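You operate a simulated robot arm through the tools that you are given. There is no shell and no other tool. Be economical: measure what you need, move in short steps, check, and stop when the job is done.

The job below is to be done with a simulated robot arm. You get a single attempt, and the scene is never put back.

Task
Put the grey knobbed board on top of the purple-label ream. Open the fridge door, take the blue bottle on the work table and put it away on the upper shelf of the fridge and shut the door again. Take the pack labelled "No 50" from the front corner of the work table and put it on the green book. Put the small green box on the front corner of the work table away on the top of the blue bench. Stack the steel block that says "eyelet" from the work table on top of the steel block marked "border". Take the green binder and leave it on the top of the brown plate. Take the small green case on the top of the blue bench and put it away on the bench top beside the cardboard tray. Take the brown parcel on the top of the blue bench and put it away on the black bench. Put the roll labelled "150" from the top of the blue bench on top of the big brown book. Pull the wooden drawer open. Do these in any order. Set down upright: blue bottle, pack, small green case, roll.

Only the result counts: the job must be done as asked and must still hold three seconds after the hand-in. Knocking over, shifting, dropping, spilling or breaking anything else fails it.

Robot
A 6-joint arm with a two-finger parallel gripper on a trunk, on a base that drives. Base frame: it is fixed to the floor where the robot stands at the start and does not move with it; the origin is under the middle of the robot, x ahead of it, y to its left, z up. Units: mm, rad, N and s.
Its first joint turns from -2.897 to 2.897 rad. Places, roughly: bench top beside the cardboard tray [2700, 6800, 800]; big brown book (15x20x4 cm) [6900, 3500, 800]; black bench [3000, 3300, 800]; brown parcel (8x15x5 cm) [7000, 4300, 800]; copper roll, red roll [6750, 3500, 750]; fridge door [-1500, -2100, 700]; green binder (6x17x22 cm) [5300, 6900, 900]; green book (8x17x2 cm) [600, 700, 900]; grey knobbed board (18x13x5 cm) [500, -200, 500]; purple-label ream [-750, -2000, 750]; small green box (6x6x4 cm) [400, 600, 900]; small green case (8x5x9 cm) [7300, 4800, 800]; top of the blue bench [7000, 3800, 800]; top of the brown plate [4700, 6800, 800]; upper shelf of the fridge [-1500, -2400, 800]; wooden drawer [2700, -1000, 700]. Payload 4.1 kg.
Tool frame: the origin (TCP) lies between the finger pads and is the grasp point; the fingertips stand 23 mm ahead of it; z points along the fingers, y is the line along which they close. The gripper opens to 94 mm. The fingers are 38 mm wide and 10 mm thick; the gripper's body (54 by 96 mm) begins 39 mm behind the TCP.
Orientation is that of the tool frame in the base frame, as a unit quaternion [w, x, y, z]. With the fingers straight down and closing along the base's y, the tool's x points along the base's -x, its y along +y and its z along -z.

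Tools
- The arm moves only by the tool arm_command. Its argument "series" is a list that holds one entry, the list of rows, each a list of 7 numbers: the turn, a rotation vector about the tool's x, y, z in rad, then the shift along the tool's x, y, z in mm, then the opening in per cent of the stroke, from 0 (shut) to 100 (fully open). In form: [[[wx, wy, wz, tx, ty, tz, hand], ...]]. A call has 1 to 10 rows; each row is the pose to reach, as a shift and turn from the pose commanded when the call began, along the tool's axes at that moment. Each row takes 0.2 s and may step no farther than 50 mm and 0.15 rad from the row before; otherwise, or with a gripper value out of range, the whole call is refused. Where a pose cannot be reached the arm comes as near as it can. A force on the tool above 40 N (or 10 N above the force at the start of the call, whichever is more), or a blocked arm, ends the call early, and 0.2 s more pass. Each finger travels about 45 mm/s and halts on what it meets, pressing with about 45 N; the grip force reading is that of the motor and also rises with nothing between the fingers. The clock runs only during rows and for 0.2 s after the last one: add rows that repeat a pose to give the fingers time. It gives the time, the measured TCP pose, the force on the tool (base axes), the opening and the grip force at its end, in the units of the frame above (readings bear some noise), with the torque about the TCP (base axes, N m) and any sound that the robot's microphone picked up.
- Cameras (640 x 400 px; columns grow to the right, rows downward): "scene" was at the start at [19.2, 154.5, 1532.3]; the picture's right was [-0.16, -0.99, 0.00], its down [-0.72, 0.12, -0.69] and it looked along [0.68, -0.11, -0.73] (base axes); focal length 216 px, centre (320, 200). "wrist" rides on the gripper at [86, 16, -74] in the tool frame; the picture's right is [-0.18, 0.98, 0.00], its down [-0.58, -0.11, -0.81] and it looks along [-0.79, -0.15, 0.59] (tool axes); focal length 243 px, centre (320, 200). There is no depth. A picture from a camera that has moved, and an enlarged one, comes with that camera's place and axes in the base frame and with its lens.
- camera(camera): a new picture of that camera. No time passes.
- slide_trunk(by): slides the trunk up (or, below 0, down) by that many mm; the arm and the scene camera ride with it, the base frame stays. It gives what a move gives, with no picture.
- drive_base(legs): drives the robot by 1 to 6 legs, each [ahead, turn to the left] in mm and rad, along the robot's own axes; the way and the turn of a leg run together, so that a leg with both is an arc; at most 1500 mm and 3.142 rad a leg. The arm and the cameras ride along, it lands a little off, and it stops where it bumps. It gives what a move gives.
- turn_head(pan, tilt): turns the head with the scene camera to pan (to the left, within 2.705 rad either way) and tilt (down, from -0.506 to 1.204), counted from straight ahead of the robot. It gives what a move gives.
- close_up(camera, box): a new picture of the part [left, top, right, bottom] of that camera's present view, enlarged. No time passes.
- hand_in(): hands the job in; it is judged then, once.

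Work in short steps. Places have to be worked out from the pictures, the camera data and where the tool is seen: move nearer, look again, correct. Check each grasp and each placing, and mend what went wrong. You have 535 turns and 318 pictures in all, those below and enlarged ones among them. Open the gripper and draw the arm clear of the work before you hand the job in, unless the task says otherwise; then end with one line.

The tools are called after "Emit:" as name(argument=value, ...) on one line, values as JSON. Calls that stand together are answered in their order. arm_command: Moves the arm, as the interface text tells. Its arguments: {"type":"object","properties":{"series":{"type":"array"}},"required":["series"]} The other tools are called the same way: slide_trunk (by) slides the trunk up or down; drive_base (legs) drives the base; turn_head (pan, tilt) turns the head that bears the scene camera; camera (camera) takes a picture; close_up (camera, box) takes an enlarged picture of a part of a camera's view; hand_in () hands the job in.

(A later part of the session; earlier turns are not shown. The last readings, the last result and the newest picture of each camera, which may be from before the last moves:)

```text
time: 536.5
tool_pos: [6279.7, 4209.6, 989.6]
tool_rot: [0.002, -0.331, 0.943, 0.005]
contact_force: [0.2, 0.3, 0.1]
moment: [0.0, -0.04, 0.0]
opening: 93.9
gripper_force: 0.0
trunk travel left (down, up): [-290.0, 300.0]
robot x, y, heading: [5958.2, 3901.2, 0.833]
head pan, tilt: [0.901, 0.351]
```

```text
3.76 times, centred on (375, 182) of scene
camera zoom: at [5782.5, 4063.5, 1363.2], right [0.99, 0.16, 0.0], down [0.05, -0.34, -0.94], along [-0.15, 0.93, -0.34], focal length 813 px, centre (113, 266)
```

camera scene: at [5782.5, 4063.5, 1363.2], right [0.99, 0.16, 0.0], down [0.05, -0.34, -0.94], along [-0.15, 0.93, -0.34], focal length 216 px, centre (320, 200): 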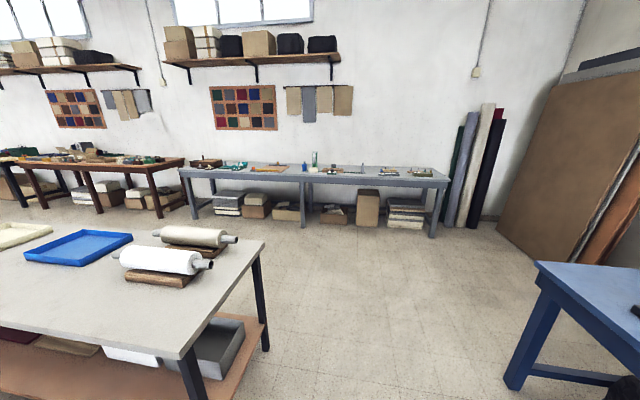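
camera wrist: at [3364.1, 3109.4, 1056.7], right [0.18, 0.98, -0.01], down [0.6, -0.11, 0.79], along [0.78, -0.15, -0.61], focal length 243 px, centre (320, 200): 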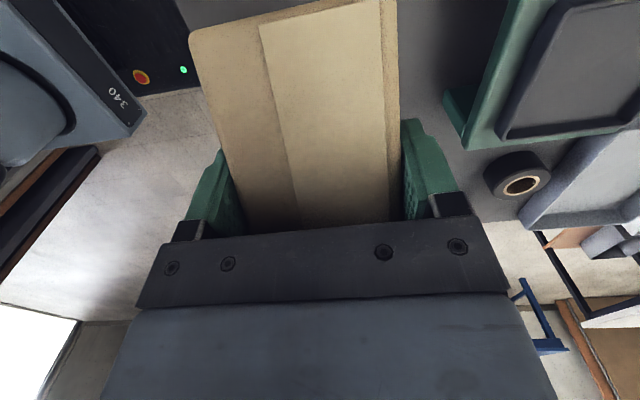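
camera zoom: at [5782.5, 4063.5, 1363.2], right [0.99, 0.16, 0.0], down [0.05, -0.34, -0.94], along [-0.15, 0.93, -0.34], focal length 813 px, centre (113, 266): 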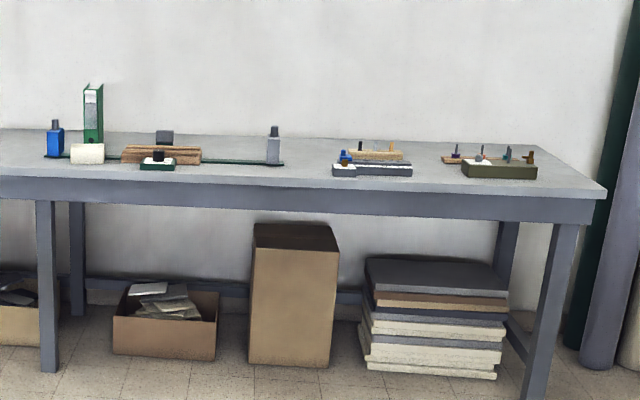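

Binder stands at ≈(5220,6990); the brown plate is at ≈(4666,6860). Drive to the grey bench in front of the binder.

Emit:
drive_base(legs=[[0, 0.735], [1000, 0], [700, 0], [0, 0.9], [930, 0], [0, -0.9]])

Emit:
turn_head(pan=0.1, tilt=0.5)

Emit:
camera(camera="scene")

Emit:
camera(camera="wrist")

```text
time: 556.1
tool_pos: [5264.0, 6621.1, 987.7]
tool_rot: [0.0, -0.65, 0.76, 0.004]
contact_force: [1.0, -0.2, 0.0]
moment: [0.01, 0.0, -0.02]
opening: 94.1
gripper_force: 0.1
trunk travel left (down, up): [-290.0, 300.0]
robot x, y, heading: [5237.4, 6179.9, 1.568]
head pan, tilt: [0.901, 0.351]
```

```text
time: 557.2
tool_pos: [5264.1, 6621.1, 988.3]
tool_rot: [0.0, -0.65, 0.76, 0.005]
contact_force: [-0.3, 0.7, 0.0]
moment: [-0.01, -0.01, 0.01]
opening: 94.4
gripper_force: 0.0
trunk travel left (down, up): [-290.0, 300.0]
robot x, y, heading: [5237.3, 6174.1, 1.568]
head pan, tilt: [0.099, 0.499]
```

```text
128 pictures are left
camera scene: at [5060.3, 6210.7, 1349.6], right [1.0, 0.1, 0.0], down [0.05, -0.48, -0.88], along [-0.09, 0.87, -0.48], focal length 216 px, centre (320, 200)
```

scene: 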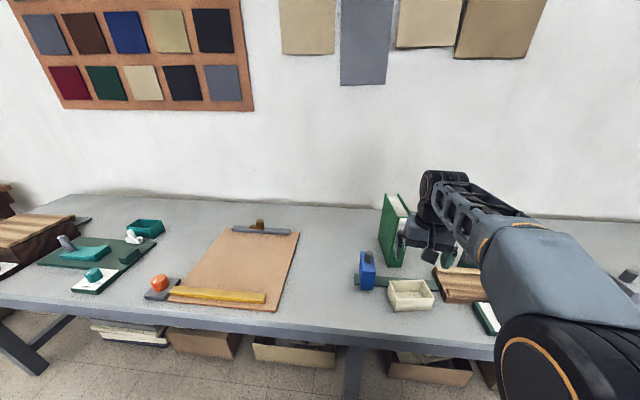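

```text
127 pictures are left
camera wrist: at [5236.1, 6538.2, 1063.6], right [-0.94, 0.33, 0.01], down [0.2, 0.55, 0.81], along [0.27, 0.76, -0.59], focal length 243 px, centre (320, 200)
```

wrist: 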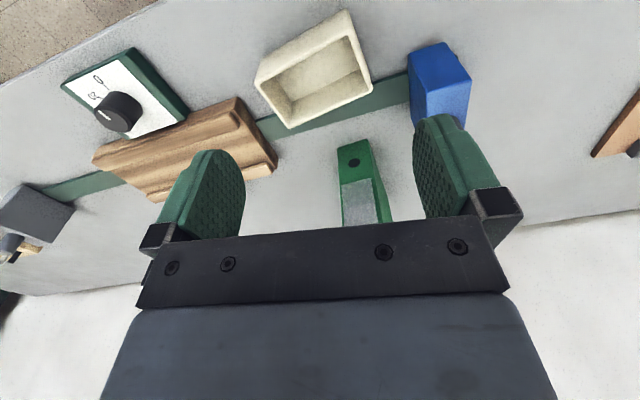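

I need a cleaner view of the binder; shift the arm 160 mm to the right.

Emit:
arm_command(series=[[[0, 0, 0, 0, -40, -20, 100], [0, 0, 0, 0, -85, -40, 100], [0, 0, 0, 0, -130, -60, 100], [0, 0, 0, 0, -170, -60, 100]]])

Emit:
close_up(camera="scene", box=[320, 170, 480, 320])

Emit:
camera(camera="wrist")

```text
time: 558.2
tool_pos: [5430.6, 6593.7, 1049.0]
tool_rot: [0.0, -0.65, 0.76, 0.005]
contact_force: [-0.3, -0.5, -0.5]
moment: [0.03, -0.03, -0.02]
opening: 93.9
gripper_force: 0.0
trunk travel left (down, up): [-290.0, 300.0]
robot x, y, heading: [5234.4, 6180.2, 1.567]
head pan, tilt: [0.099, 0.499]
```

```text
2.67 times, centred on (400, 245) of scene
camera zoom: at [5060.3, 6210.7, 1349.5], right [1.0, 0.1, 0.0], down [0.05, -0.48, -0.88], along [-0.08, 0.87, -0.48], focal length 576 px, centre (107, 80)
```

zoom: 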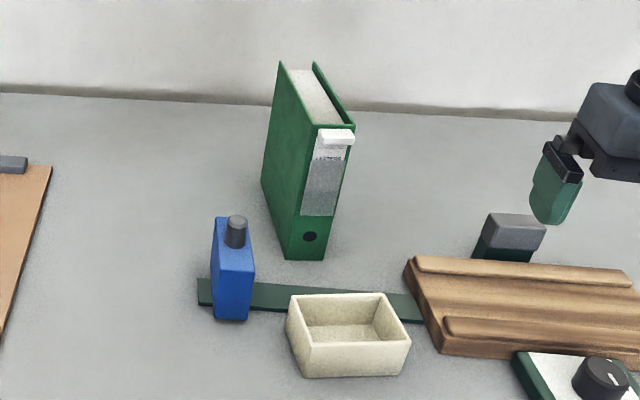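

```text
125 pictures are left
camera wrist: at [5403.7, 6511.2, 1123.2], right [-0.94, 0.33, 0.01], down [0.2, 0.55, 0.81], along [0.27, 0.76, -0.59], focal length 243 px, centre (320, 200)
```

wrist: 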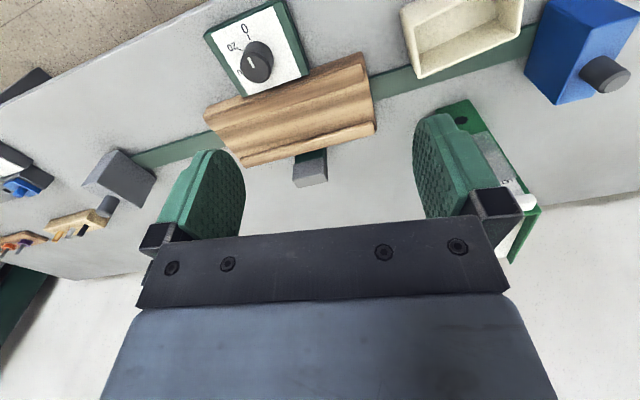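

Binder: front at (5285,6815), rear y≈6980, top z≈967, thickness ~60 in x. Drive 60 closer and set tool yaw and a 20° tilt.

Emit:
drive_base(legs=[[60, 0]])

Emit:
arm_command(series=[[[0, 0, -0.117, 0, 30, -5, 100], [0, 0, -0.233, 0, 60, -10, 100], [0, 0, -0.233, 0, 100, -20, 100], [0, 0, -0.233, 0, 140, -30, 100]]])

Emit:
arm_command(series=[[[0, -0.12, 0, -20, 0, 0, 100], [0, -0.24, 0, -50, 0, 0, 100], [0, -0.35, 0, -80, 0, 0, 100], [0, -0.35, 0, -80, 0, 0, 100]]])

Emit:
camera(camera="wrist")

Emit:
camera(camera="scene")

```text
time: 559.2
tool_pos: [5429.9, 6653.9, 1047.1]
tool_rot: [0.0, -0.65, 0.76, 0.005]
contact_force: [-0.1, -0.3, -0.7]
moment: [0.01, -0.02, 0.02]
opening: 93.8
gripper_force: 0.0
trunk travel left (down, up): [-290.0, 300.0]
robot x, y, heading: [5234.5, 6239.8, 1.572]
head pan, tilt: [0.099, 0.499]
```

```text
time: 560.2
tool_pos: [5293.5, 6675.7, 1077.4]
tool_rot: [-0.001, 0.735, -0.678, -0.005]
contact_force: [0.6, 0.2, -0.4]
moment: [-0.01, 0.02, -0.01]
opening: 94.0
gripper_force: 0.1
trunk travel left (down, up): [-290.0, 300.0]
robot x, y, heading: [5234.4, 6236.2, 1.571]
head pan, tilt: [0.099, 0.499]
```

```text
time: 561.2
tool_pos: [5286.4, 6754.1, 1081.8]
tool_rot: [-0.12, 0.722, -0.668, -0.132]
contact_force: [-0.2, -0.2, 0.0]
moment: [0.01, -0.01, 0.01]
opening: 94.0
gripper_force: 0.2
trunk travel left (down, up): [-290.0, 300.0]
robot x, y, heading: [5234.8, 6237.3, 1.568]
head pan, tilt: [0.099, 0.499]
```

```text
124 pictures are left
camera wrist: at [5279.9, 6647.3, 1121.7], right [-0.99, 0.09, 0.07], down [0.09, 0.27, 0.96], along [0.07, 0.96, -0.28], focal length 243 px, centre (320, 200)
```

wrist: 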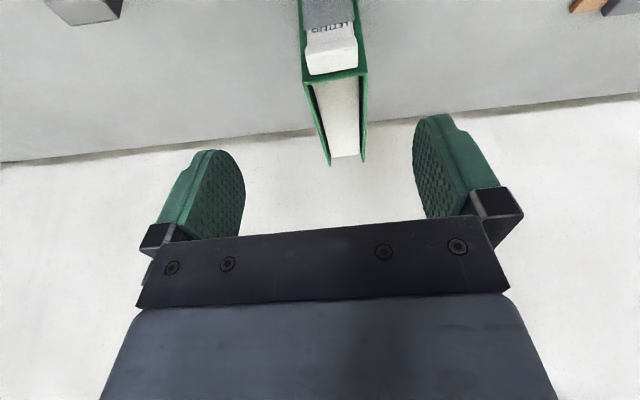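

```text
123 pictures are left
camera scene: at [5060.5, 6270.0, 1349.5], right [1.0, 0.1, 0.0], down [0.05, -0.48, -0.88], along [-0.09, 0.87, -0.48], focal length 216 px, centre (320, 200)
```

scene: 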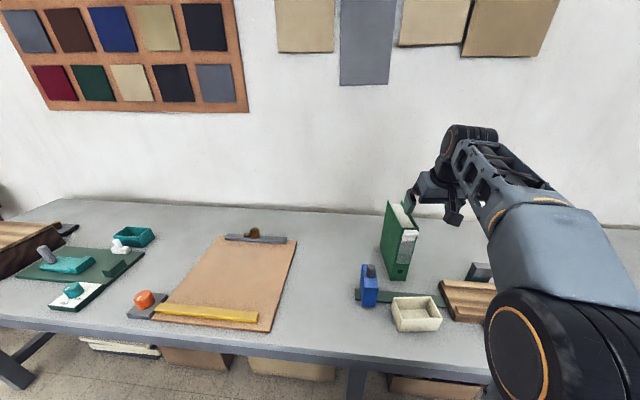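

Binder top confirmed (z 967, centre x≈5270). Align and slide down over its top edge.

Emit:
arm_command(series=[[[0, 0, 0, -28, 4, 0, 100], [0, 0, 0, -55, 7.2, 10, 100], [0, 0, 0, -55, 7.2, 55, 100], [0, 0, 0, -55, 7.2, 100, 100], [0, 0, 0, -55, 7.2, 135, 100], [0, 0, 0, -55, 7.2, 160, 100], [0, 0, 0, -55, 7.2, 160, 100]]])

Emit:
camera(camera="wrist")

Emit:
close_up(camera="scene", box=[340, 160, 500, 310])

```text
time: 562.8
tool_pos: [5269.3, 6862.3, 952.9]
tool_rot: [-0.121, 0.722, -0.668, -0.133]
contact_force: [0.6, 0.6, 11.2]
moment: [-0.47, -0.28, 0.06]
opening: 94.1
gripper_force: 0.1
trunk travel left (down, up): [-290.0, 300.0]
robot x, y, heading: [5237.3, 6237.2, 1.569]
head pan, tilt: [0.099, 0.499]
```

```text
122 pictures are left
camera wrist: at [5263.0, 6754.6, 992.9], right [-0.99, 0.09, 0.07], down [0.09, 0.27, 0.96], along [0.07, 0.96, -0.27], focal length 243 px, centre (320, 200)
```

wrist: 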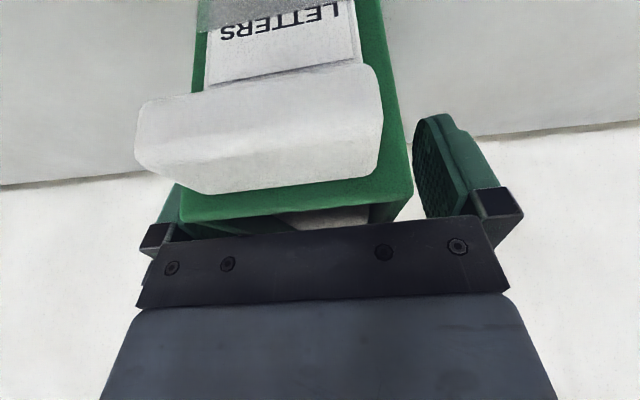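

```text
2.67 times, centred on (420, 235) of scene
camera zoom: at [5060.5, 6269.1, 1349.8], right [1.0, 0.1, 0.0], down [0.05, -0.48, -0.88], along [-0.09, 0.87, -0.48], focal length 576 px, centre (53, 107)
```

zoom: 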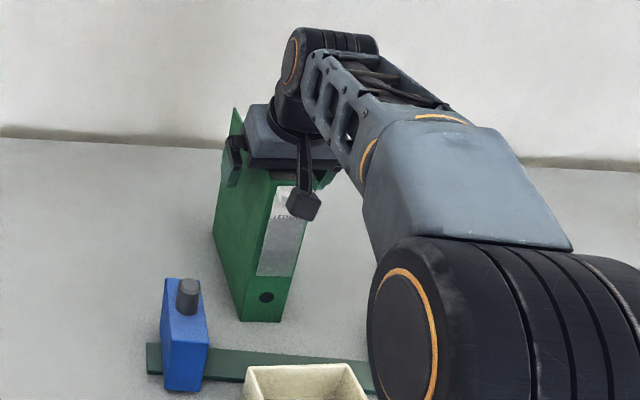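

Palm just touches the top; raise 5 mm and close.

Emit:
arm_command(series=[[[0, 0, 0, -2, 0, -5, 100], [0, 0, 0, -2, 0, -5, 80], [0, 0, 0, -2, 0, -5, 60], [0, 0, 0, -2, 0, -5, 45], [0, 0, 0, -2, 0, -5, 40], [0, 0, 0, -2, 0, -5, 30], [0, 0, 0, -2, 0, -5, 30]]])

Emit:
camera(camera="wrist")

```text
time: 564.4
tool_pos: [5270.2, 6860.8, 955.8]
tool_rot: [-0.119, 0.723, -0.668, -0.132]
contact_force: [0.4, 0.4, -0.5]
moment: [0.07, -0.16, -0.12]
opening: 52.1
gripper_force: 45.3
trunk travel left (down, up): [-290.0, 300.0]
robot x, y, heading: [5236.7, 6238.3, 1.568]
head pan, tilt: [0.099, 0.499]
```

```text
120 pictures are left
camera wrist: at [5263.2, 6755.0, 996.4], right [-0.99, 0.1, 0.07], down [0.09, 0.27, 0.96], along [0.07, 0.96, -0.28], focal length 243 px, centre (320, 200)
```

wrist: 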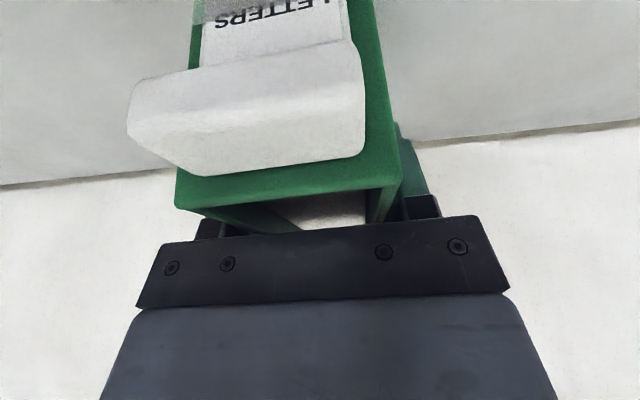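

Gripped at 52 mm. Lift 200 mm with the trunk and check.

Emit:
slide_trunk(by=30)

Emit:
slide_trunk(by=170)

Emit:
camera(camera="scene")

```text
time: 565.1
tool_pos: [5268.9, 6861.6, 985.5]
tool_rot: [-0.119, 0.723, -0.668, -0.132]
contact_force: [-0.3, 0.6, -4.3]
moment: [-0.08, 0.01, -0.02]
opening: 51.7
gripper_force: 45.1
trunk travel left (down, up): [-320.0, 270.0]
robot x, y, heading: [5237.4, 6236.2, 1.565]
head pan, tilt: [0.099, 0.499]
```

```text
time: 567.1
tool_pos: [5268.9, 6863.0, 1156.3]
tool_rot: [-0.118, 0.723, -0.668, -0.132]
contact_force: [0.3, -0.4, -4.0]
moment: [-0.05, 0.0, 0.03]
opening: 51.7
gripper_force: 44.4
trunk travel left (down, up): [-490.0, 100.0]
robot x, y, heading: [5235.4, 6236.3, 1.569]
head pan, tilt: [0.099, 0.499]
```

```text
119 pictures are left
camera scene: at [5060.5, 6270.4, 1549.5], right [1.0, 0.1, 0.0], down [0.05, -0.48, -0.88], along [-0.09, 0.87, -0.48], focal length 216 px, centre (320, 200)
```

scene: 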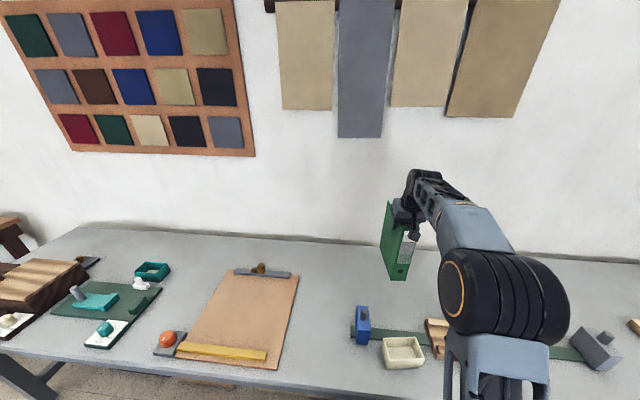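

Held well. Sidestep ~530 mm left to face the brown plate.

Emit:
drive_base(legs=[[-250, 0], [0, 1.57], [530, 0], [0, -1.57], [150, 0]])

Emit:
turn_head(pan=0.2, tilt=0.6)

Emit:
camera(camera="scene")

```text
time: 580.3
tool_pos: [4741.2, 6764.0, 1155.0]
tool_rot: [-0.119, 0.719, -0.672, -0.131]
contact_force: [-0.2, -1.1, -5.2]
moment: [-0.12, -0.03, -0.01]
opening: 51.7
gripper_force: 45.0
trunk travel left (down, up): [-490.0, 100.0]
robot x, y, heading: [4700.8, 6139.2, 1.559]
head pan, tilt: [0.099, 0.499]
```

```text
time: 580.9
tool_pos: [4739.4, 6762.6, 1155.2]
tool_rot: [-0.119, 0.72, -0.671, -0.131]
contact_force: [-0.3, 0.5, -4.3]
moment: [-0.07, 0.01, 0.0]
opening: 52.1
gripper_force: 44.7
trunk travel left (down, up): [-490.0, 100.0]
robot x, y, heading: [4699.2, 6137.6, 1.559]
head pan, tilt: [0.201, 0.6]
```

```text
118 pictures are left
camera scene: at [4517.6, 6168.9, 1540.5], right [0.98, 0.19, 0.0], down [0.11, -0.55, -0.83], along [-0.16, 0.81, -0.56], focal length 216 px, centre (320, 200)
```

scene: 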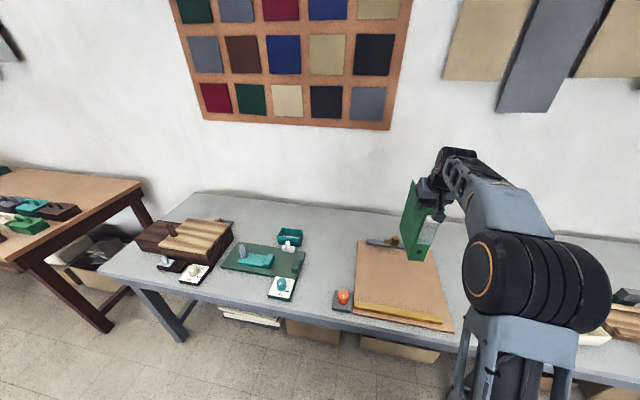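

Binder is right over the plate. Lower 170 with the trunk, then check.

Emit:
slide_trunk(by=-170)

Emit:
close_up(camera="scene", box=[330, 140, 490, 290])

```text
time: 582.9
tool_pos: [4741.9, 6763.4, 985.8]
tool_rot: [-0.119, 0.719, -0.672, -0.131]
contact_force: [-0.5, 0.2, -4.5]
moment: [-0.11, 0.0, 0.0]
opening: 51.8
gripper_force: 44.9
trunk travel left (down, up): [-320.0, 270.0]
robot x, y, heading: [4701.2, 6141.0, 1.561]
head pan, tilt: [0.201, 0.6]
```

```text
2.67 times, centred on (410, 215) of scene
camera zoom: at [4517.5, 6168.7, 1370.5], right [0.98, 0.19, 0.0], down [0.11, -0.56, -0.82], along [-0.16, 0.81, -0.57], focal length 576 px, centre (80, 160)
```

zoom: 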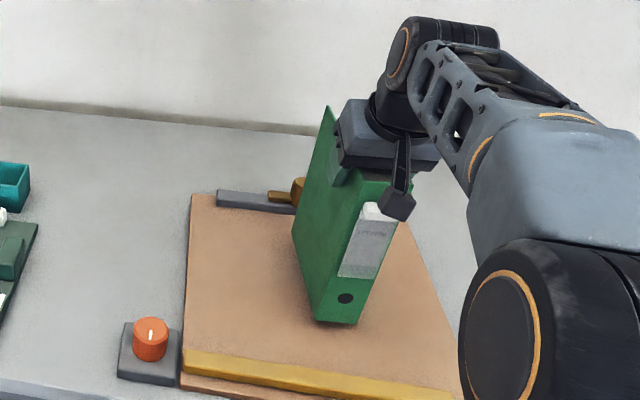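

Emit:
arm_command(series=[[[0, 0, 0, 3.5, 0, 9.4, 0], [0, 0, 0, 5.6, 0, 15, 0], [0, 0, 0, 7, 0, 18.7, 0], [0, 0, 0, 8.4, 0, 22.4, 0], [0, 0, 0, 9.8, 0, 26.2, 0], [0, 0, 0, 11.2, 0, 30, 0]]])

Emit:
close_up(camera="scene", box=[330, 140, 490, 290])

```text
time: 584.1
tool_pos: [4739.4, 6763.6, 967.2]
tool_rot: [-0.127, 0.719, -0.669, -0.138]
contact_force: [-0.1, -2.3, 14.8]
moment: [-1.68, -0.18, -0.04]
opening: 51.7
gripper_force: 45.4
trunk travel left (down, up): [-320.0, 270.0]
robot x, y, heading: [4699.3, 6135.6, 1.562]
head pan, tilt: [0.201, 0.6]
stopped in row 6: the force on the tool passed its limit (the readings are from after the stop); the commanded pose is now the measured one
```

```text
2.67 times, centred on (410, 215) of scene
camera zoom: at [4517.3, 6166.9, 1370.3], right [0.98, 0.19, 0.0], down [0.11, -0.55, -0.83], along [-0.16, 0.81, -0.56], focal length 576 px, centre (80, 160)
```

zoom: 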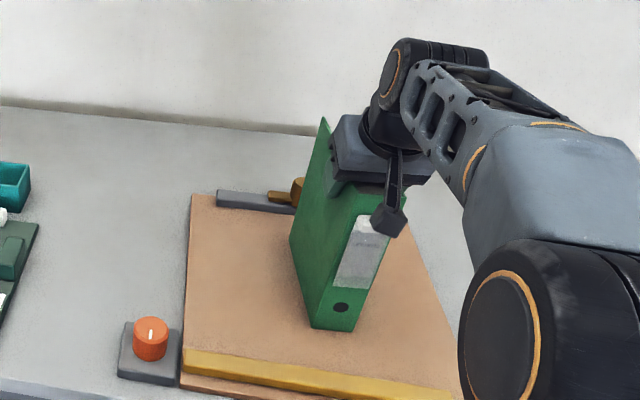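

Front edge contacts first (small tilt). Ease slightly and open slowly so it settles.

Emit:
arm_command(series=[[[0, 0.015, 0, 0, 0, 0, 20], [0, 0.03, 0, 0, 0, 0, 20], [0, 0.03, 0, 0, 0, 0, 50], [0, 0.03, 0, 0, 0, 0, 60], [0, 0.03, 0, 0, 0, 0, 70], [0, 0.03, 0, 0, 0, 0, 90], [0, 0.03, 0, 0, 0, 0, 100], [0, 0.03, 0, 0, 0, 0, 100]]])

Emit:
close_up(camera="scene", box=[330, 140, 490, 290])

```text
time: 585.9
tool_pos: [4739.6, 6765.2, 965.6]
tool_rot: [-0.117, 0.72, -0.672, -0.126]
contact_force: [0.1, -0.2, 0.1]
moment: [0.02, -0.01, 0.01]
opening: 94.2
gripper_force: 0.0
trunk travel left (down, up): [-320.0, 270.0]
robot x, y, heading: [4698.3, 6138.9, 1.564]
head pan, tilt: [0.201, 0.6]
```

```text
2.67 times, centred on (410, 215) of scene
camera zoom: at [4517.5, 6168.4, 1370.4], right [0.98, 0.19, 0.0], down [0.11, -0.55, -0.83], along [-0.16, 0.81, -0.56], focal length 576 px, centre (80, 160)
```

zoom: 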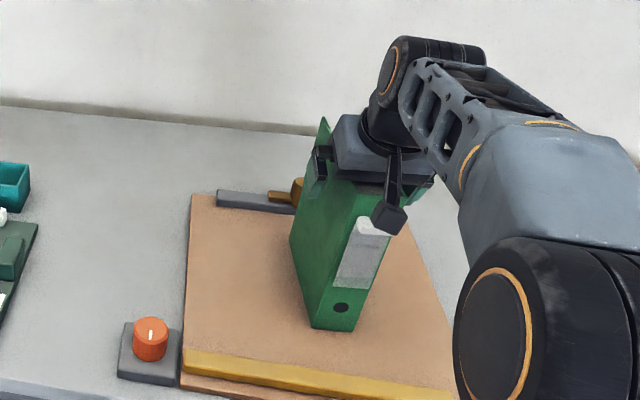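

Standing on the plate. Raise the gripper vertically with the trunk, and verify.

Emit:
slide_trunk(by=150)

Emit:
camera(camera="scene")

```text
time: 587.6
tool_pos: [4738.8, 6764.8, 1114.6]
tool_rot: [-0.116, 0.721, -0.671, -0.127]
contact_force: [0.9, 0.5, -0.7]
moment: [-0.03, 0.0, -0.01]
opening: 94.0
gripper_force: 0.1
trunk travel left (down, up): [-470.0, 120.0]
robot x, y, heading: [4698.8, 6140.5, 1.56]
head pan, tilt: [0.201, 0.6]
```

```text
114 pictures are left
camera scene: at [4517.5, 6168.4, 1520.4], right [0.98, 0.19, 0.0], down [0.11, -0.55, -0.83], along [-0.16, 0.81, -0.56], focal length 216 px, centre (320, 200)
```

scene: 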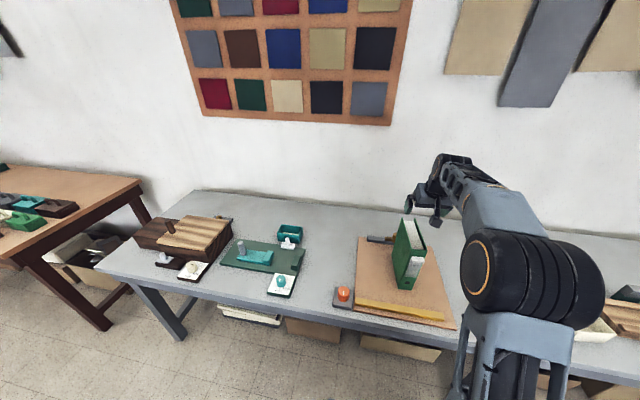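

Binder is on the plate. Now straighten the tool and go to the left end of the blue bench for the green case.

Emit:
arm_command(series=[[[0, 0.11, 0, 40, 0, 0, 100], [0, 0.22, 0, 80, 0, 0, 100], [0, 0.32, 0, 120, 0, 0, 100], [0, 0.32, 0, 160, 0, 0, 100]]])

Emit:
drive_base(legs=[[-300, 0], [0, -1.56], [1240, 0], [1240, 0], [0, -1.57], [380, 0]])

Emit:
turn_head(pan=0.1, tilt=0.6)

Emit:
camera(camera="scene")

```text
time: 588.6
tool_pos: [4749.1, 6614.9, 1061.1]
tool_rot: [-0.008, 0.731, -0.682, -0.01]
contact_force: [0.2, -0.6, 0.7]
moment: [-0.01, -0.02, -0.01]
opening: 94.0
gripper_force: 0.0
trunk travel left (down, up): [-470.0, 120.0]
robot x, y, heading: [4700.0, 6139.0, 1.558]
head pan, tilt: [0.201, 0.6]
```

```text
time: 612.1
tool_pos: [7145.5, 4945.9, 1062.5]
tool_rot: [0.01, 0.684, 0.73, -0.008]
contact_force: [0.0, -0.2, 0.7]
moment: [0.0, -0.01, -0.01]
opening: 93.8
gripper_force: 0.0
trunk travel left (down, up): [-470.0, 120.0]
robot x, y, heading: [7198.9, 5420.1, -1.586]
head pan, tilt: [0.201, 0.6]
```

```text
time: 612.8
tool_pos: [7146.3, 4946.6, 1061.6]
tool_rot: [0.01, 0.684, 0.729, -0.007]
contact_force: [-0.5, -0.2, -0.8]
moment: [0.01, 0.0, 0.03]
opening: 93.8
gripper_force: 0.2
trunk travel left (down, up): [-470.0, 120.0]
robot x, y, heading: [7196.9, 5420.2, -1.587]
head pan, tilt: [0.099, 0.6]
```

```text
113 pictures are left
camera scene: at [7372.8, 5392.6, 1520.5], right [-1.0, -0.08, 0.0], down [-0.05, 0.56, -0.83], along [0.07, -0.82, -0.56], focal length 216 px, centre (320, 200)
```

scene: 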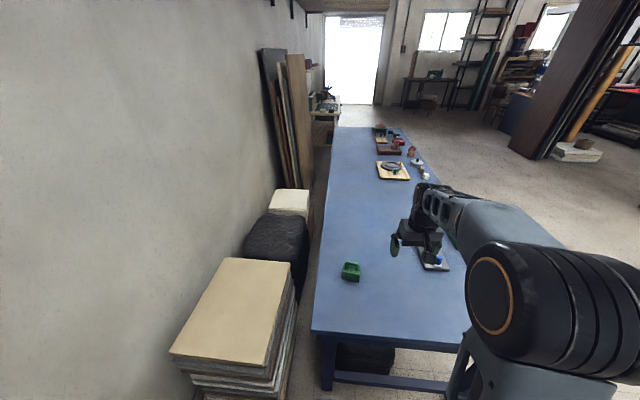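

Emit:
close_up(camera="scene", box=[310, 240, 410, 302])

Emit:
camera(camera="wrist")

```text
6.40 times, centred on (360, 271) of scene
camera zoom: at [7372.8, 5392.6, 1520.5], right [-1.0, -0.08, 0.0], down [-0.05, 0.56, -0.83], along [0.07, -0.82, -0.56], focal length 1382 px, centre (64, -254)
```

zoom: 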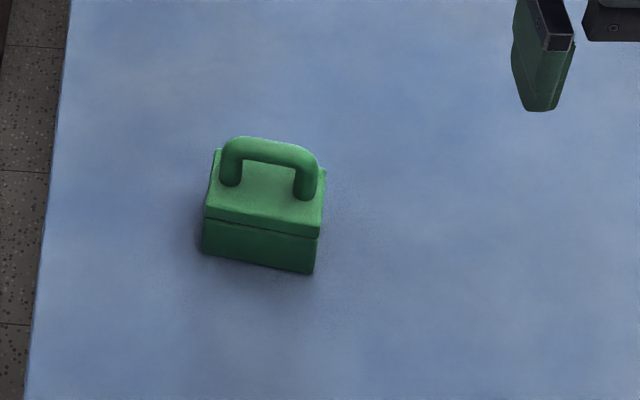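

```text
111 pictures are left
camera wrist: at [7157.3, 5035.9, 1134.9], right [0.99, -0.12, 0.01], down [-0.07, -0.57, 0.82], along [-0.1, -0.81, -0.57], focal length 243 px, centre (320, 200)
```

wrist: 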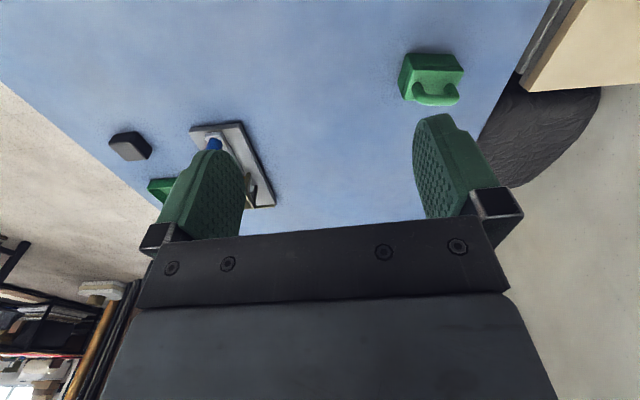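

Case: body ≈80×50, front edge yawed ~0.17, centre ≈(7291,4821), with a handle on top. Rotate the tool to close across its 50 mm depth, lower the trunk.

Emit:
arm_command(series=[[[0, 0, -0.134, 0, 0, 0, 100], [0, 0, -0.267, 0, 0, 0, 100], [0, 0, -0.4, 0, 0, 0, 100], [0, 0, -0.534, 0, 0, 0, 100], [0, 0, -0.668, 0, 0, 0, 100], [0, 0, -0.8, 0, 0, 0, 100], [0, 0, -0.935, 0, 0, 0, 100], [0, 0, -1.07, 0, 0, 0, 100], [0, 0, -1.2, 0, 0, 0, 100], [0, 0, -1.336, 0, 0, 0, 100]]])

Emit:
slide_trunk(by=-140)

```text
time: 615.0
tool_pos: [7145.5, 4946.4, 1062.3]
tool_rot: [0.002, 0.085, 0.996, -0.012]
contact_force: [1.2, -0.8, 0.4]
moment: [0.01, 0.01, 0.02]
opening: 94.0
gripper_force: 0.1
trunk travel left (down, up): [-470.0, 120.0]
robot x, y, heading: [7196.5, 5422.3, -1.589]
head pan, tilt: [0.099, 0.6]
```

```text
time: 616.6
tool_pos: [7145.1, 4946.3, 922.6]
tool_rot: [0.003, 0.085, 0.996, -0.012]
contact_force: [-0.3, 0.5, -0.3]
moment: [-0.03, -0.01, -0.01]
opening: 94.0
gripper_force: 0.0
trunk travel left (down, up): [-330.0, 260.0]
robot x, y, heading: [7194.9, 5422.1, -1.592]
head pan, tilt: [0.099, 0.6]
```

Emit:
arm_command(series=[[[0, 0, 0, -35, -20, 0, 100], [0, 0, 0, -70, -40, 0, 100], [0, 0, 0, -100, -60, 0, 100], [0, 0, 0, -130, -80, 0, 100], [0, 0, 0, -165, -98.5, 0, 100], [0, 0, 0, -165, -98.5, 0, 100]]])

Emit:
camera(camera="wrist")

Emit:
close_up(camera="scene", box=[300, 220, 420, 295])

```text
time: 618.0
tool_pos: [7291.3, 4822.7, 927.0]
tool_rot: [0.002, 0.086, 0.996, -0.012]
contact_force: [0.0, 0.2, 0.1]
moment: [0.01, -0.02, 0.02]
opening: 94.1
gripper_force: 0.1
trunk travel left (down, up): [-330.0, 260.0]
robot x, y, heading: [7199.0, 5426.1, -1.589]
head pan, tilt: [0.099, 0.6]
```

```text
110 pictures are left
camera wrist: at [7210.2, 4855.1, 1001.5], right [0.35, 0.94, -0.02], down [0.55, -0.19, 0.81], along [0.76, -0.3, -0.58], focal length 243 px, centre (320, 200)
```

wrist: 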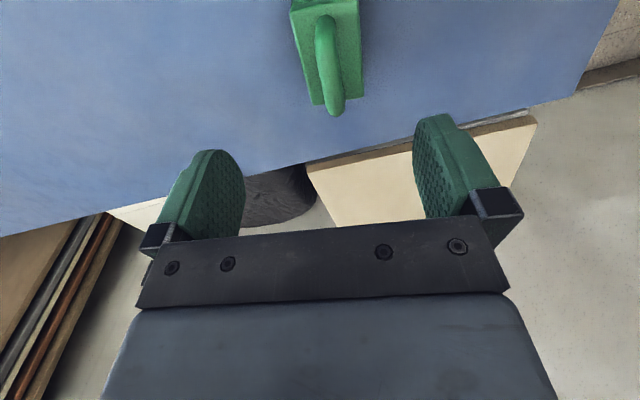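

```text
5.33 times, centred on (360, 258) of scene
camera zoom: at [7373.0, 5392.4, 1380.4], right [-1.0, -0.08, 0.0], down [-0.05, 0.56, -0.82], along [0.07, -0.82, -0.57], focal length 1152 px, centre (107, -107)
```

zoom: 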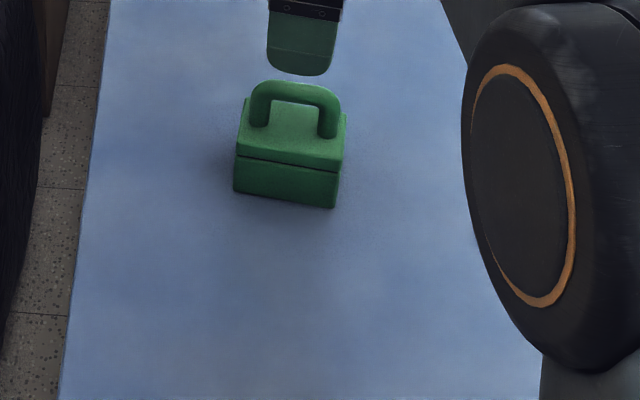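

Good alignment; adjust 5 mm and descend to z≈813.

Emit:
arm_command(series=[[[0, 0, 0, 1, 5, 35, 100], [0, 0, 0, 1, 5, 70, 100], [0, 0, 0, 1, 5, 95, 100], [0, 0, 0, 1, 5, 112, 100], [0, 0, 0, 1, 5, 112, 100]]])

Emit:
camera(camera="wrist")

Emit:
close_up(camera="scene", box=[300, 220, 420, 295])

```text
time: 619.2
tool_pos: [7292.6, 4823.9, 814.0]
tool_rot: [0.003, 0.086, 0.996, -0.013]
contact_force: [0.4, -0.4, -0.8]
moment: [-0.02, 0.02, 0.01]
opening: 94.1
gripper_force: 0.0
trunk travel left (down, up): [-330.0, 260.0]
robot x, y, heading: [7199.9, 5423.2, -1.587]
head pan, tilt: [0.099, 0.6]
```

```text
108 pictures are left
camera wrist: at [7210.2, 4857.7, 886.9], right [0.35, 0.94, -0.02], down [0.55, -0.19, 0.81], along [0.76, -0.3, -0.58], focal length 243 px, centre (320, 200)
```

wrist: 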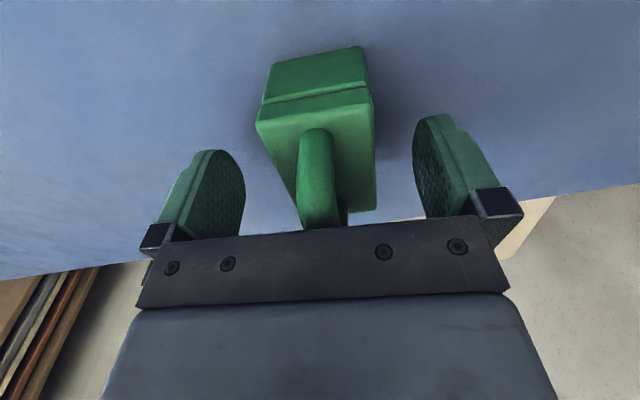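

```text
5.33 times, centred on (360, 258) of scene
camera zoom: at [7372.8, 5392.5, 1380.5], right [-1.0, -0.08, 0.0], down [-0.05, 0.56, -0.83], along [0.07, -0.82, -0.56], focal length 1152 px, centre (107, -107)
```

zoom: 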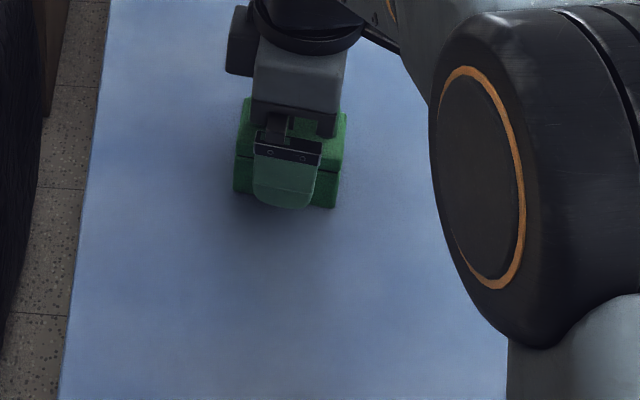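

Emit:
arm_command(series=[[[0, 0, 0, 0, 0, 4, 100], [0, 0, 0, 0, 0, 4, 80], [0, 0, 0, 0, 0, 4, 60], [0, 0, 0, 0, 0, 4, 40], [0, 0, 0, 0, 0, 4, 30], [0, 0, 0, 0, 0, 4, 20], [0, 0, 0, 0, 0, 4, 20]]])

Emit:
arm_command(series=[[[0, 0, 0, 0, 0, -25, 10], [0, 0, 0, 0, 0, -60, 0], [0, 0, 0, 0, 0, -100, 0], [0, 0, 0, 0, 0, -140, 0]]])

Emit:
camera(camera="wrist")

```text
time: 620.8
tool_pos: [7292.6, 4823.7, 808.9]
tool_rot: [0.002, 0.085, 0.996, -0.013]
contact_force: [-0.2, 0.7, 4.3]
moment: [0.11, -0.02, -0.01]
opening: 45.3
gripper_force: 45.3
trunk travel left (down, up): [-330.0, 260.0]
robot x, y, heading: [7197.6, 5422.7, -1.584]
head pan, tilt: [0.099, 0.6]
```

```text
time: 621.8
tool_pos: [7290.9, 4830.0, 950.5]
tool_rot: [0.003, 0.086, 0.996, -0.012]
contact_force: [0.2, -0.6, -0.3]
moment: [-0.01, -0.03, 0.0]
opening: 45.1
gripper_force: 45.1
trunk travel left (down, up): [-330.0, 260.0]
robot x, y, heading: [7202.4, 5423.5, -1.587]
head pan, tilt: [0.099, 0.6]
```

```text
106 pictures are left
camera wrist: at [7209.5, 4862.6, 1024.8], right [0.35, 0.94, -0.02], down [0.55, -0.19, 0.81], along [0.76, -0.3, -0.58], focal length 243 px, centre (320, 200)
```

wrist: 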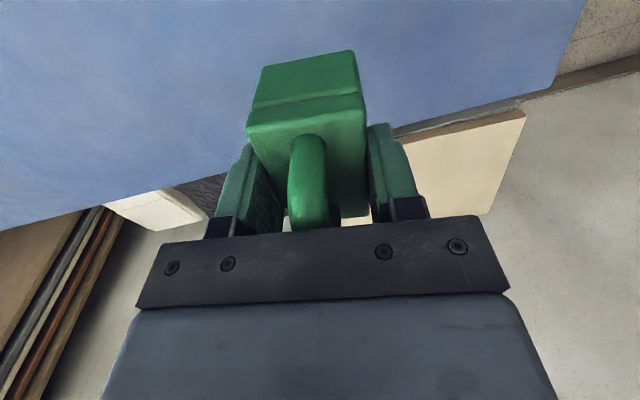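

Case held. Back up, turn west and drive toward the benches on the north wall; stop for a look.

Emit:
drive_base(legs=[[-300, 0], [0, -1.5], [1500, 0], [1500, 0]])

Emit:
turn_head(pan=-0.5, tilt=0.4)

Emit:
camera(camera="scene")

```text
time: 641.5
tool_pos: [3629.8, 5470.8, 950.3]
tool_rot: [-0.007, 0.748, 0.664, -0.011]
contact_force: [0.5, -0.3, 0.0]
moment: [-0.01, -0.02, 0.0]
opening: 45.2
gripper_force: 44.6
trunk travel left (down, up): [-330.0, 260.0]
robot x, y, heading: [4219.8, 5596.4, -3.106]
head pan, tilt: [0.099, 0.6]
```

```text
time: 642.5
tool_pos: [3630.3, 5470.7, 950.2]
tool_rot: [-0.007, 0.747, 0.664, -0.011]
contact_force: [-0.4, 0.0, -0.8]
moment: [0.0, 0.01, 0.01]
opening: 45.1
gripper_force: 44.8
trunk travel left (down, up): [-330.0, 260.0]
robot x, y, heading: [4216.3, 5597.6, -3.109]
head pan, tilt: [-0.499, 0.4]
```

```text
105 pictures are left
camera scene: at [4200.9, 5473.2, 1398.7], right [0.45, 0.89, 0.0], down [0.35, -0.17, -0.92], along [-0.82, 0.41, -0.39], focal length 216 px, centre (320, 200)
```

scene: 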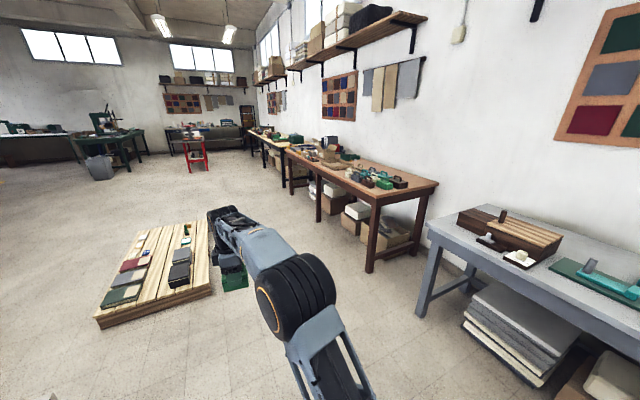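

Emit:
close_up(camera="scene", box=[240, 120, 450, 220])

```text
3.05 times, centred on (345, 170) of scene
camera zoom: at [4200.9, 5473.2, 1398.7], right [0.45, 0.89, 0.0], down [0.35, -0.17, -0.92], along [-0.82, 0.41, -0.39], focal length 658 px, centre (244, 291)
```

zoom: 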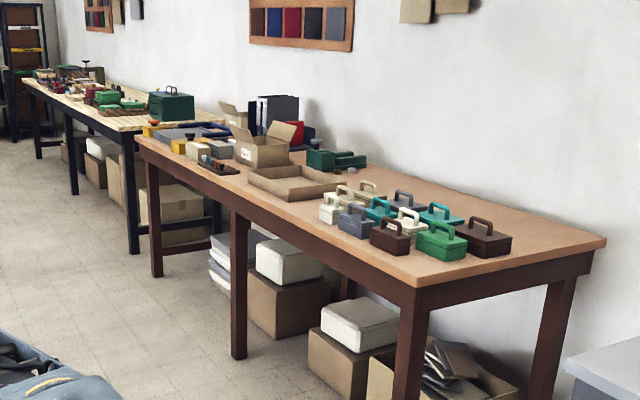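

The cardboard tray is on the brown bench with a group of similar small cases near (2700,6750). Raise the arm and drive to face it.

Emit:
slide_trunk(by=120)

Emit:
drive_base(legs=[[0, -0.242], [800, 0], [780, 0], [0, -1.36]])

Emit:
turn_head(pan=0.1, tilt=0.5)

Emit:
camera(camera="scene")

```text
time: 644.0
tool_pos: [3630.5, 5469.4, 1069.8]
tool_rot: [-0.007, 0.747, 0.664, -0.01]
contact_force: [0.2, -0.5, 0.7]
moment: [-0.02, -0.02, -0.01]
opening: 45.2
gripper_force: 45.0
trunk travel left (down, up): [-450.0, 140.0]
robot x, y, heading: [4218.0, 5593.4, -3.109]
head pan, tilt: [-0.499, 0.4]
```

```text
time: 656.4
tool_pos: [2553.9, 6493.2, 1070.0]
tool_rot: [-0.013, 0.997, -0.078, -0.003]
contact_force: [0.0, -0.3, -0.4]
moment: [-0.04, -0.01, 0.0]
opening: 45.1
gripper_force: 44.8
trunk travel left (down, up): [-450.0, 140.0]
robot x, y, heading: [2657.8, 5904.0, 1.565]
head pan, tilt: [-0.499, 0.4]
```

```text
time: 657.4
tool_pos: [2553.9, 6492.2, 1070.1]
tool_rot: [-0.011, 0.997, -0.078, -0.001]
contact_force: [0.6, -0.7, -0.7]
moment: [-0.03, -0.01, -0.01]
opening: 45.1
gripper_force: 45.2
trunk travel left (down, up): [-450.0, 140.0]
robot x, y, heading: [2654.1, 5900.1, 1.57]
head pan, tilt: [0.099, 0.499]
```

```text
103 pictures are left
camera scene: at [2481.6, 5933.4, 1509.6], right [1.0, 0.1, 0.0], down [0.05, -0.48, -0.88], along [-0.09, 0.87, -0.48], focal length 216 px, centre (320, 200)
```

scene: 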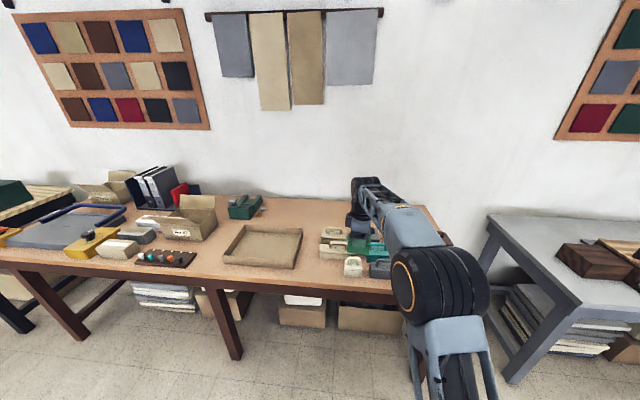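

Emit:
close_up(camera="scene", box=[200, 190, 440, 310])

Emit:
camera(camera="wrist")

```text
2.67 times, centred on (320, 250) of scene
camera zoom: at [2481.6, 5933.4, 1509.6], right [1.0, 0.1, 0.0], down [0.05, -0.48, -0.88], along [-0.09, 0.87, -0.48], focal length 576 px, centre (320, 67)
```

zoom: 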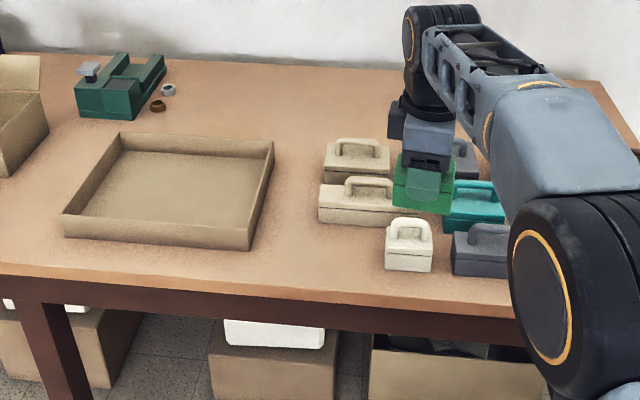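

```text
101 pictures are left
camera wrist: at [2638.1, 6462.5, 1144.6], right [-0.33, -0.94, -0.02], down [-0.55, 0.18, 0.81], along [-0.76, 0.28, -0.58], focal length 243 px, centre (320, 200)
```

wrist: 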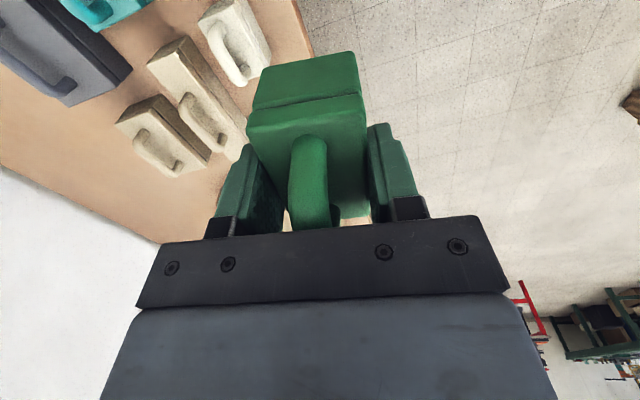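

There's a free spot between the tray and the cases at ≈(2403,6592). Drive 150 closer and position above it.

Emit:
drive_base(legs=[[150, 0]])

Emit:
arm_command(series=[[[0, 0, 0, -35, 18, 0, 0], [0, 0, 0, -70, 36, 0, 0], [0, 0, 0, -105, 55, 0, 0], [0, 0, 0, -141, 73, 0, 0], [0, 0, 0, -141, 73, 0, 0]]])

Emit:
close_up(camera="scene", box=[200, 190, 440, 340])

Emit:
camera(camera="wrist")

```text
time: 658.8
tool_pos: [2555.3, 6647.4, 1071.1]
tool_rot: [-0.012, 0.997, -0.077, -0.003]
contact_force: [-0.4, 0.9, -1.0]
moment: [0.02, 0.02, 0.03]
opening: 45.1
gripper_force: 44.7
trunk travel left (down, up): [-450.0, 140.0]
robot x, y, heading: [2656.7, 6057.3, 1.565]
head pan, tilt: [0.099, 0.499]
```

```text
time: 660.0
tool_pos: [2402.3, 6597.5, 1071.3]
tool_rot: [-0.012, 0.997, -0.077, -0.002]
contact_force: [-0.3, 0.1, -0.4]
moment: [0.02, 0.0, 0.02]
opening: 45.2
gripper_force: 45.4
trunk travel left (down, up): [-450.0, 140.0]
robot x, y, heading: [2657.4, 6059.4, 1.566]
head pan, tilt: [0.099, 0.499]
```

```text
2.67 times, centred on (320, 265) of scene
camera zoom: at [2481.3, 6088.0, 1509.5], right [1.0, 0.1, 0.0], down [0.05, -0.48, -0.88], along [-0.09, 0.87, -0.48], focal length 576 px, centre (320, 27)
```

zoom: 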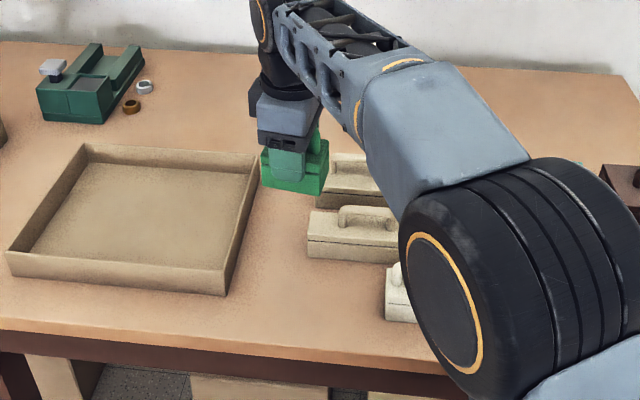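

```text
99 pictures are left
camera wrist: at [2486.4, 6567.1, 1144.7], right [-0.33, -0.94, -0.02], down [-0.55, 0.18, 0.81], along [-0.76, 0.28, -0.58], focal length 243 px, centre (320, 200)
```

wrist: 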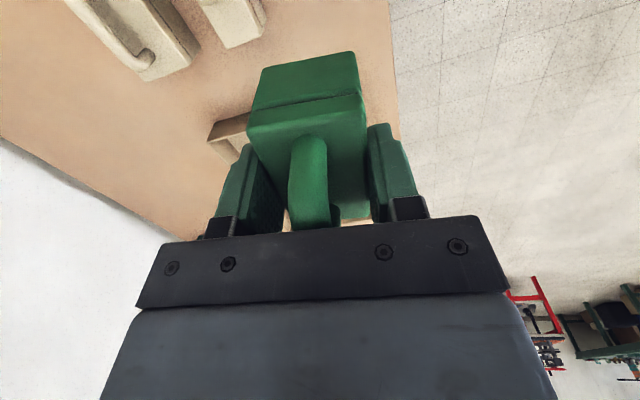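

Bench top ≈810; shift 10 mm toward the front for clearance, lower 185 with trunk.

Emit:
arm_command(series=[[[0, 0, 0, 1, 10, 0, 0], [0, 0, 0, 1, 10, 0, 0]]])

Emit:
slide_trunk(by=-180)

Emit:
close_up(camera="scene", box=[240, 190, 400, 290])

```text
time: 660.6
tool_pos: [2401.2, 6587.1, 1069.5]
tool_rot: [-0.012, 0.997, -0.078, -0.002]
contact_force: [-0.3, 0.3, -0.9]
moment: [-0.03, 0.0, 0.0]
opening: 45.0
gripper_force: 44.8
trunk travel left (down, up): [-450.0, 140.0]
robot x, y, heading: [2658.2, 6055.8, 1.567]
head pan, tilt: [0.099, 0.499]
```

```text
time: 662.6
tool_pos: [2401.0, 6588.4, 889.4]
tool_rot: [-0.012, 0.997, -0.078, -0.003]
contact_force: [0.8, -0.6, -0.2]
moment: [-0.01, -0.01, 0.0]
opening: 45.0
gripper_force: 44.9
trunk travel left (down, up): [-270.0, 320.0]
robot x, y, heading: [2652.9, 6056.4, 1.57]
head pan, tilt: [0.099, 0.499]
```

```text
4.00 times, centred on (320, 240) of scene
camera zoom: at [2481.6, 6088.0, 1329.6], right [1.0, 0.1, 0.0], down [0.05, -0.48, -0.88], along [-0.09, 0.87, -0.48], focal length 864 px, centre (320, 40)
```

zoom: 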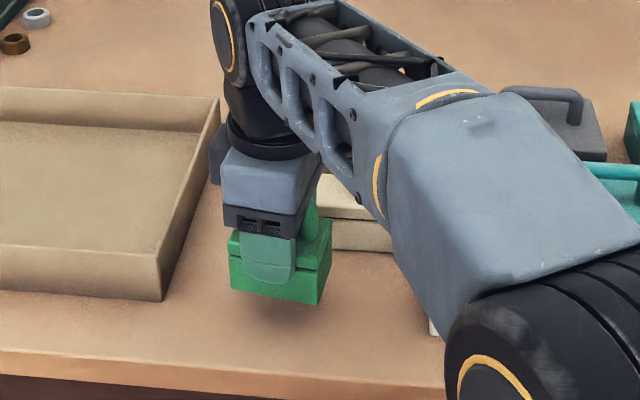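

Good spot. Lower in small steps until contact.

Emit:
arm_command(series=[[[0, 0, 0, 0, 0, 8, 0], [0, 0, 0, 0, 0, 14, 0], [0, 0, 0, 0, 0, 18, 0], [0, 0, 0, 0, 0, 22, 0], [0, 0, 0, 0, 0, 26, 0], [0, 0, 0, 0, 0, 29, 0], [0, 0, 0, 0, 0, 32, 0], [0, 0, 0, 0, 0, 35, 0]]])

Emit:
close_up(camera="scene", box=[240, 190, 400, 290])

```text
time: 664.4
tool_pos: [2401.4, 6588.5, 853.9]
tool_rot: [-0.012, 0.997, -0.078, -0.002]
contact_force: [0.1, 0.0, -0.4]
moment: [0.02, -0.01, -0.01]
opening: 45.2
gripper_force: 44.8
trunk travel left (down, up): [-270.0, 320.0]
robot x, y, heading: [2658.8, 6057.8, 1.569]
head pan, tilt: [0.099, 0.499]
```

```text
4.00 times, centred on (320, 240) of scene
camera zoom: at [2481.6, 6088.0, 1329.5], right [1.0, 0.1, 0.0], down [0.05, -0.48, -0.88], along [-0.09, 0.87, -0.48], focal length 864 px, centre (320, 40)
```

zoom: 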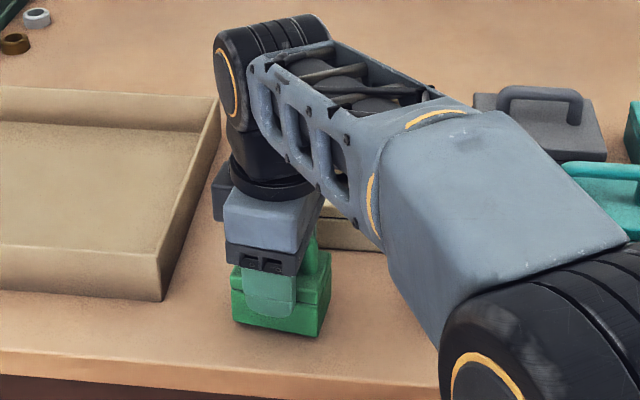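

Emit:
arm_command(series=[[[0, 0, 0, 0, 0, 3, 0], [0, 0, 0, 0, 0, 6, 0], [0, 0, 0, 0, 0, 9, 0], [0, 0, 0, 0, 0, 12, 0], [0, 0, 0, 0, 0, 15, 0], [0, 0, 0, 0, 0, 18, 0]]])

```text
time: 665.5
tool_pos: [2401.2, 6588.9, 850.0]
tool_rot: [-0.019, 0.997, -0.078, -0.007]
contact_force: [0.8, -2.8, 15.3]
moment: [-0.6, -0.58, -0.06]
opening: 45.1
gripper_force: 45.0
trunk travel left (down, up): [-270.0, 320.0]
robot x, y, heading: [2655.8, 6060.4, 1.567]
head pan, tilt: [0.099, 0.499]
stopped in row 5: the force on the tool passed its limit (the readings are from after the stop); the commanded pose is now the measured one
```

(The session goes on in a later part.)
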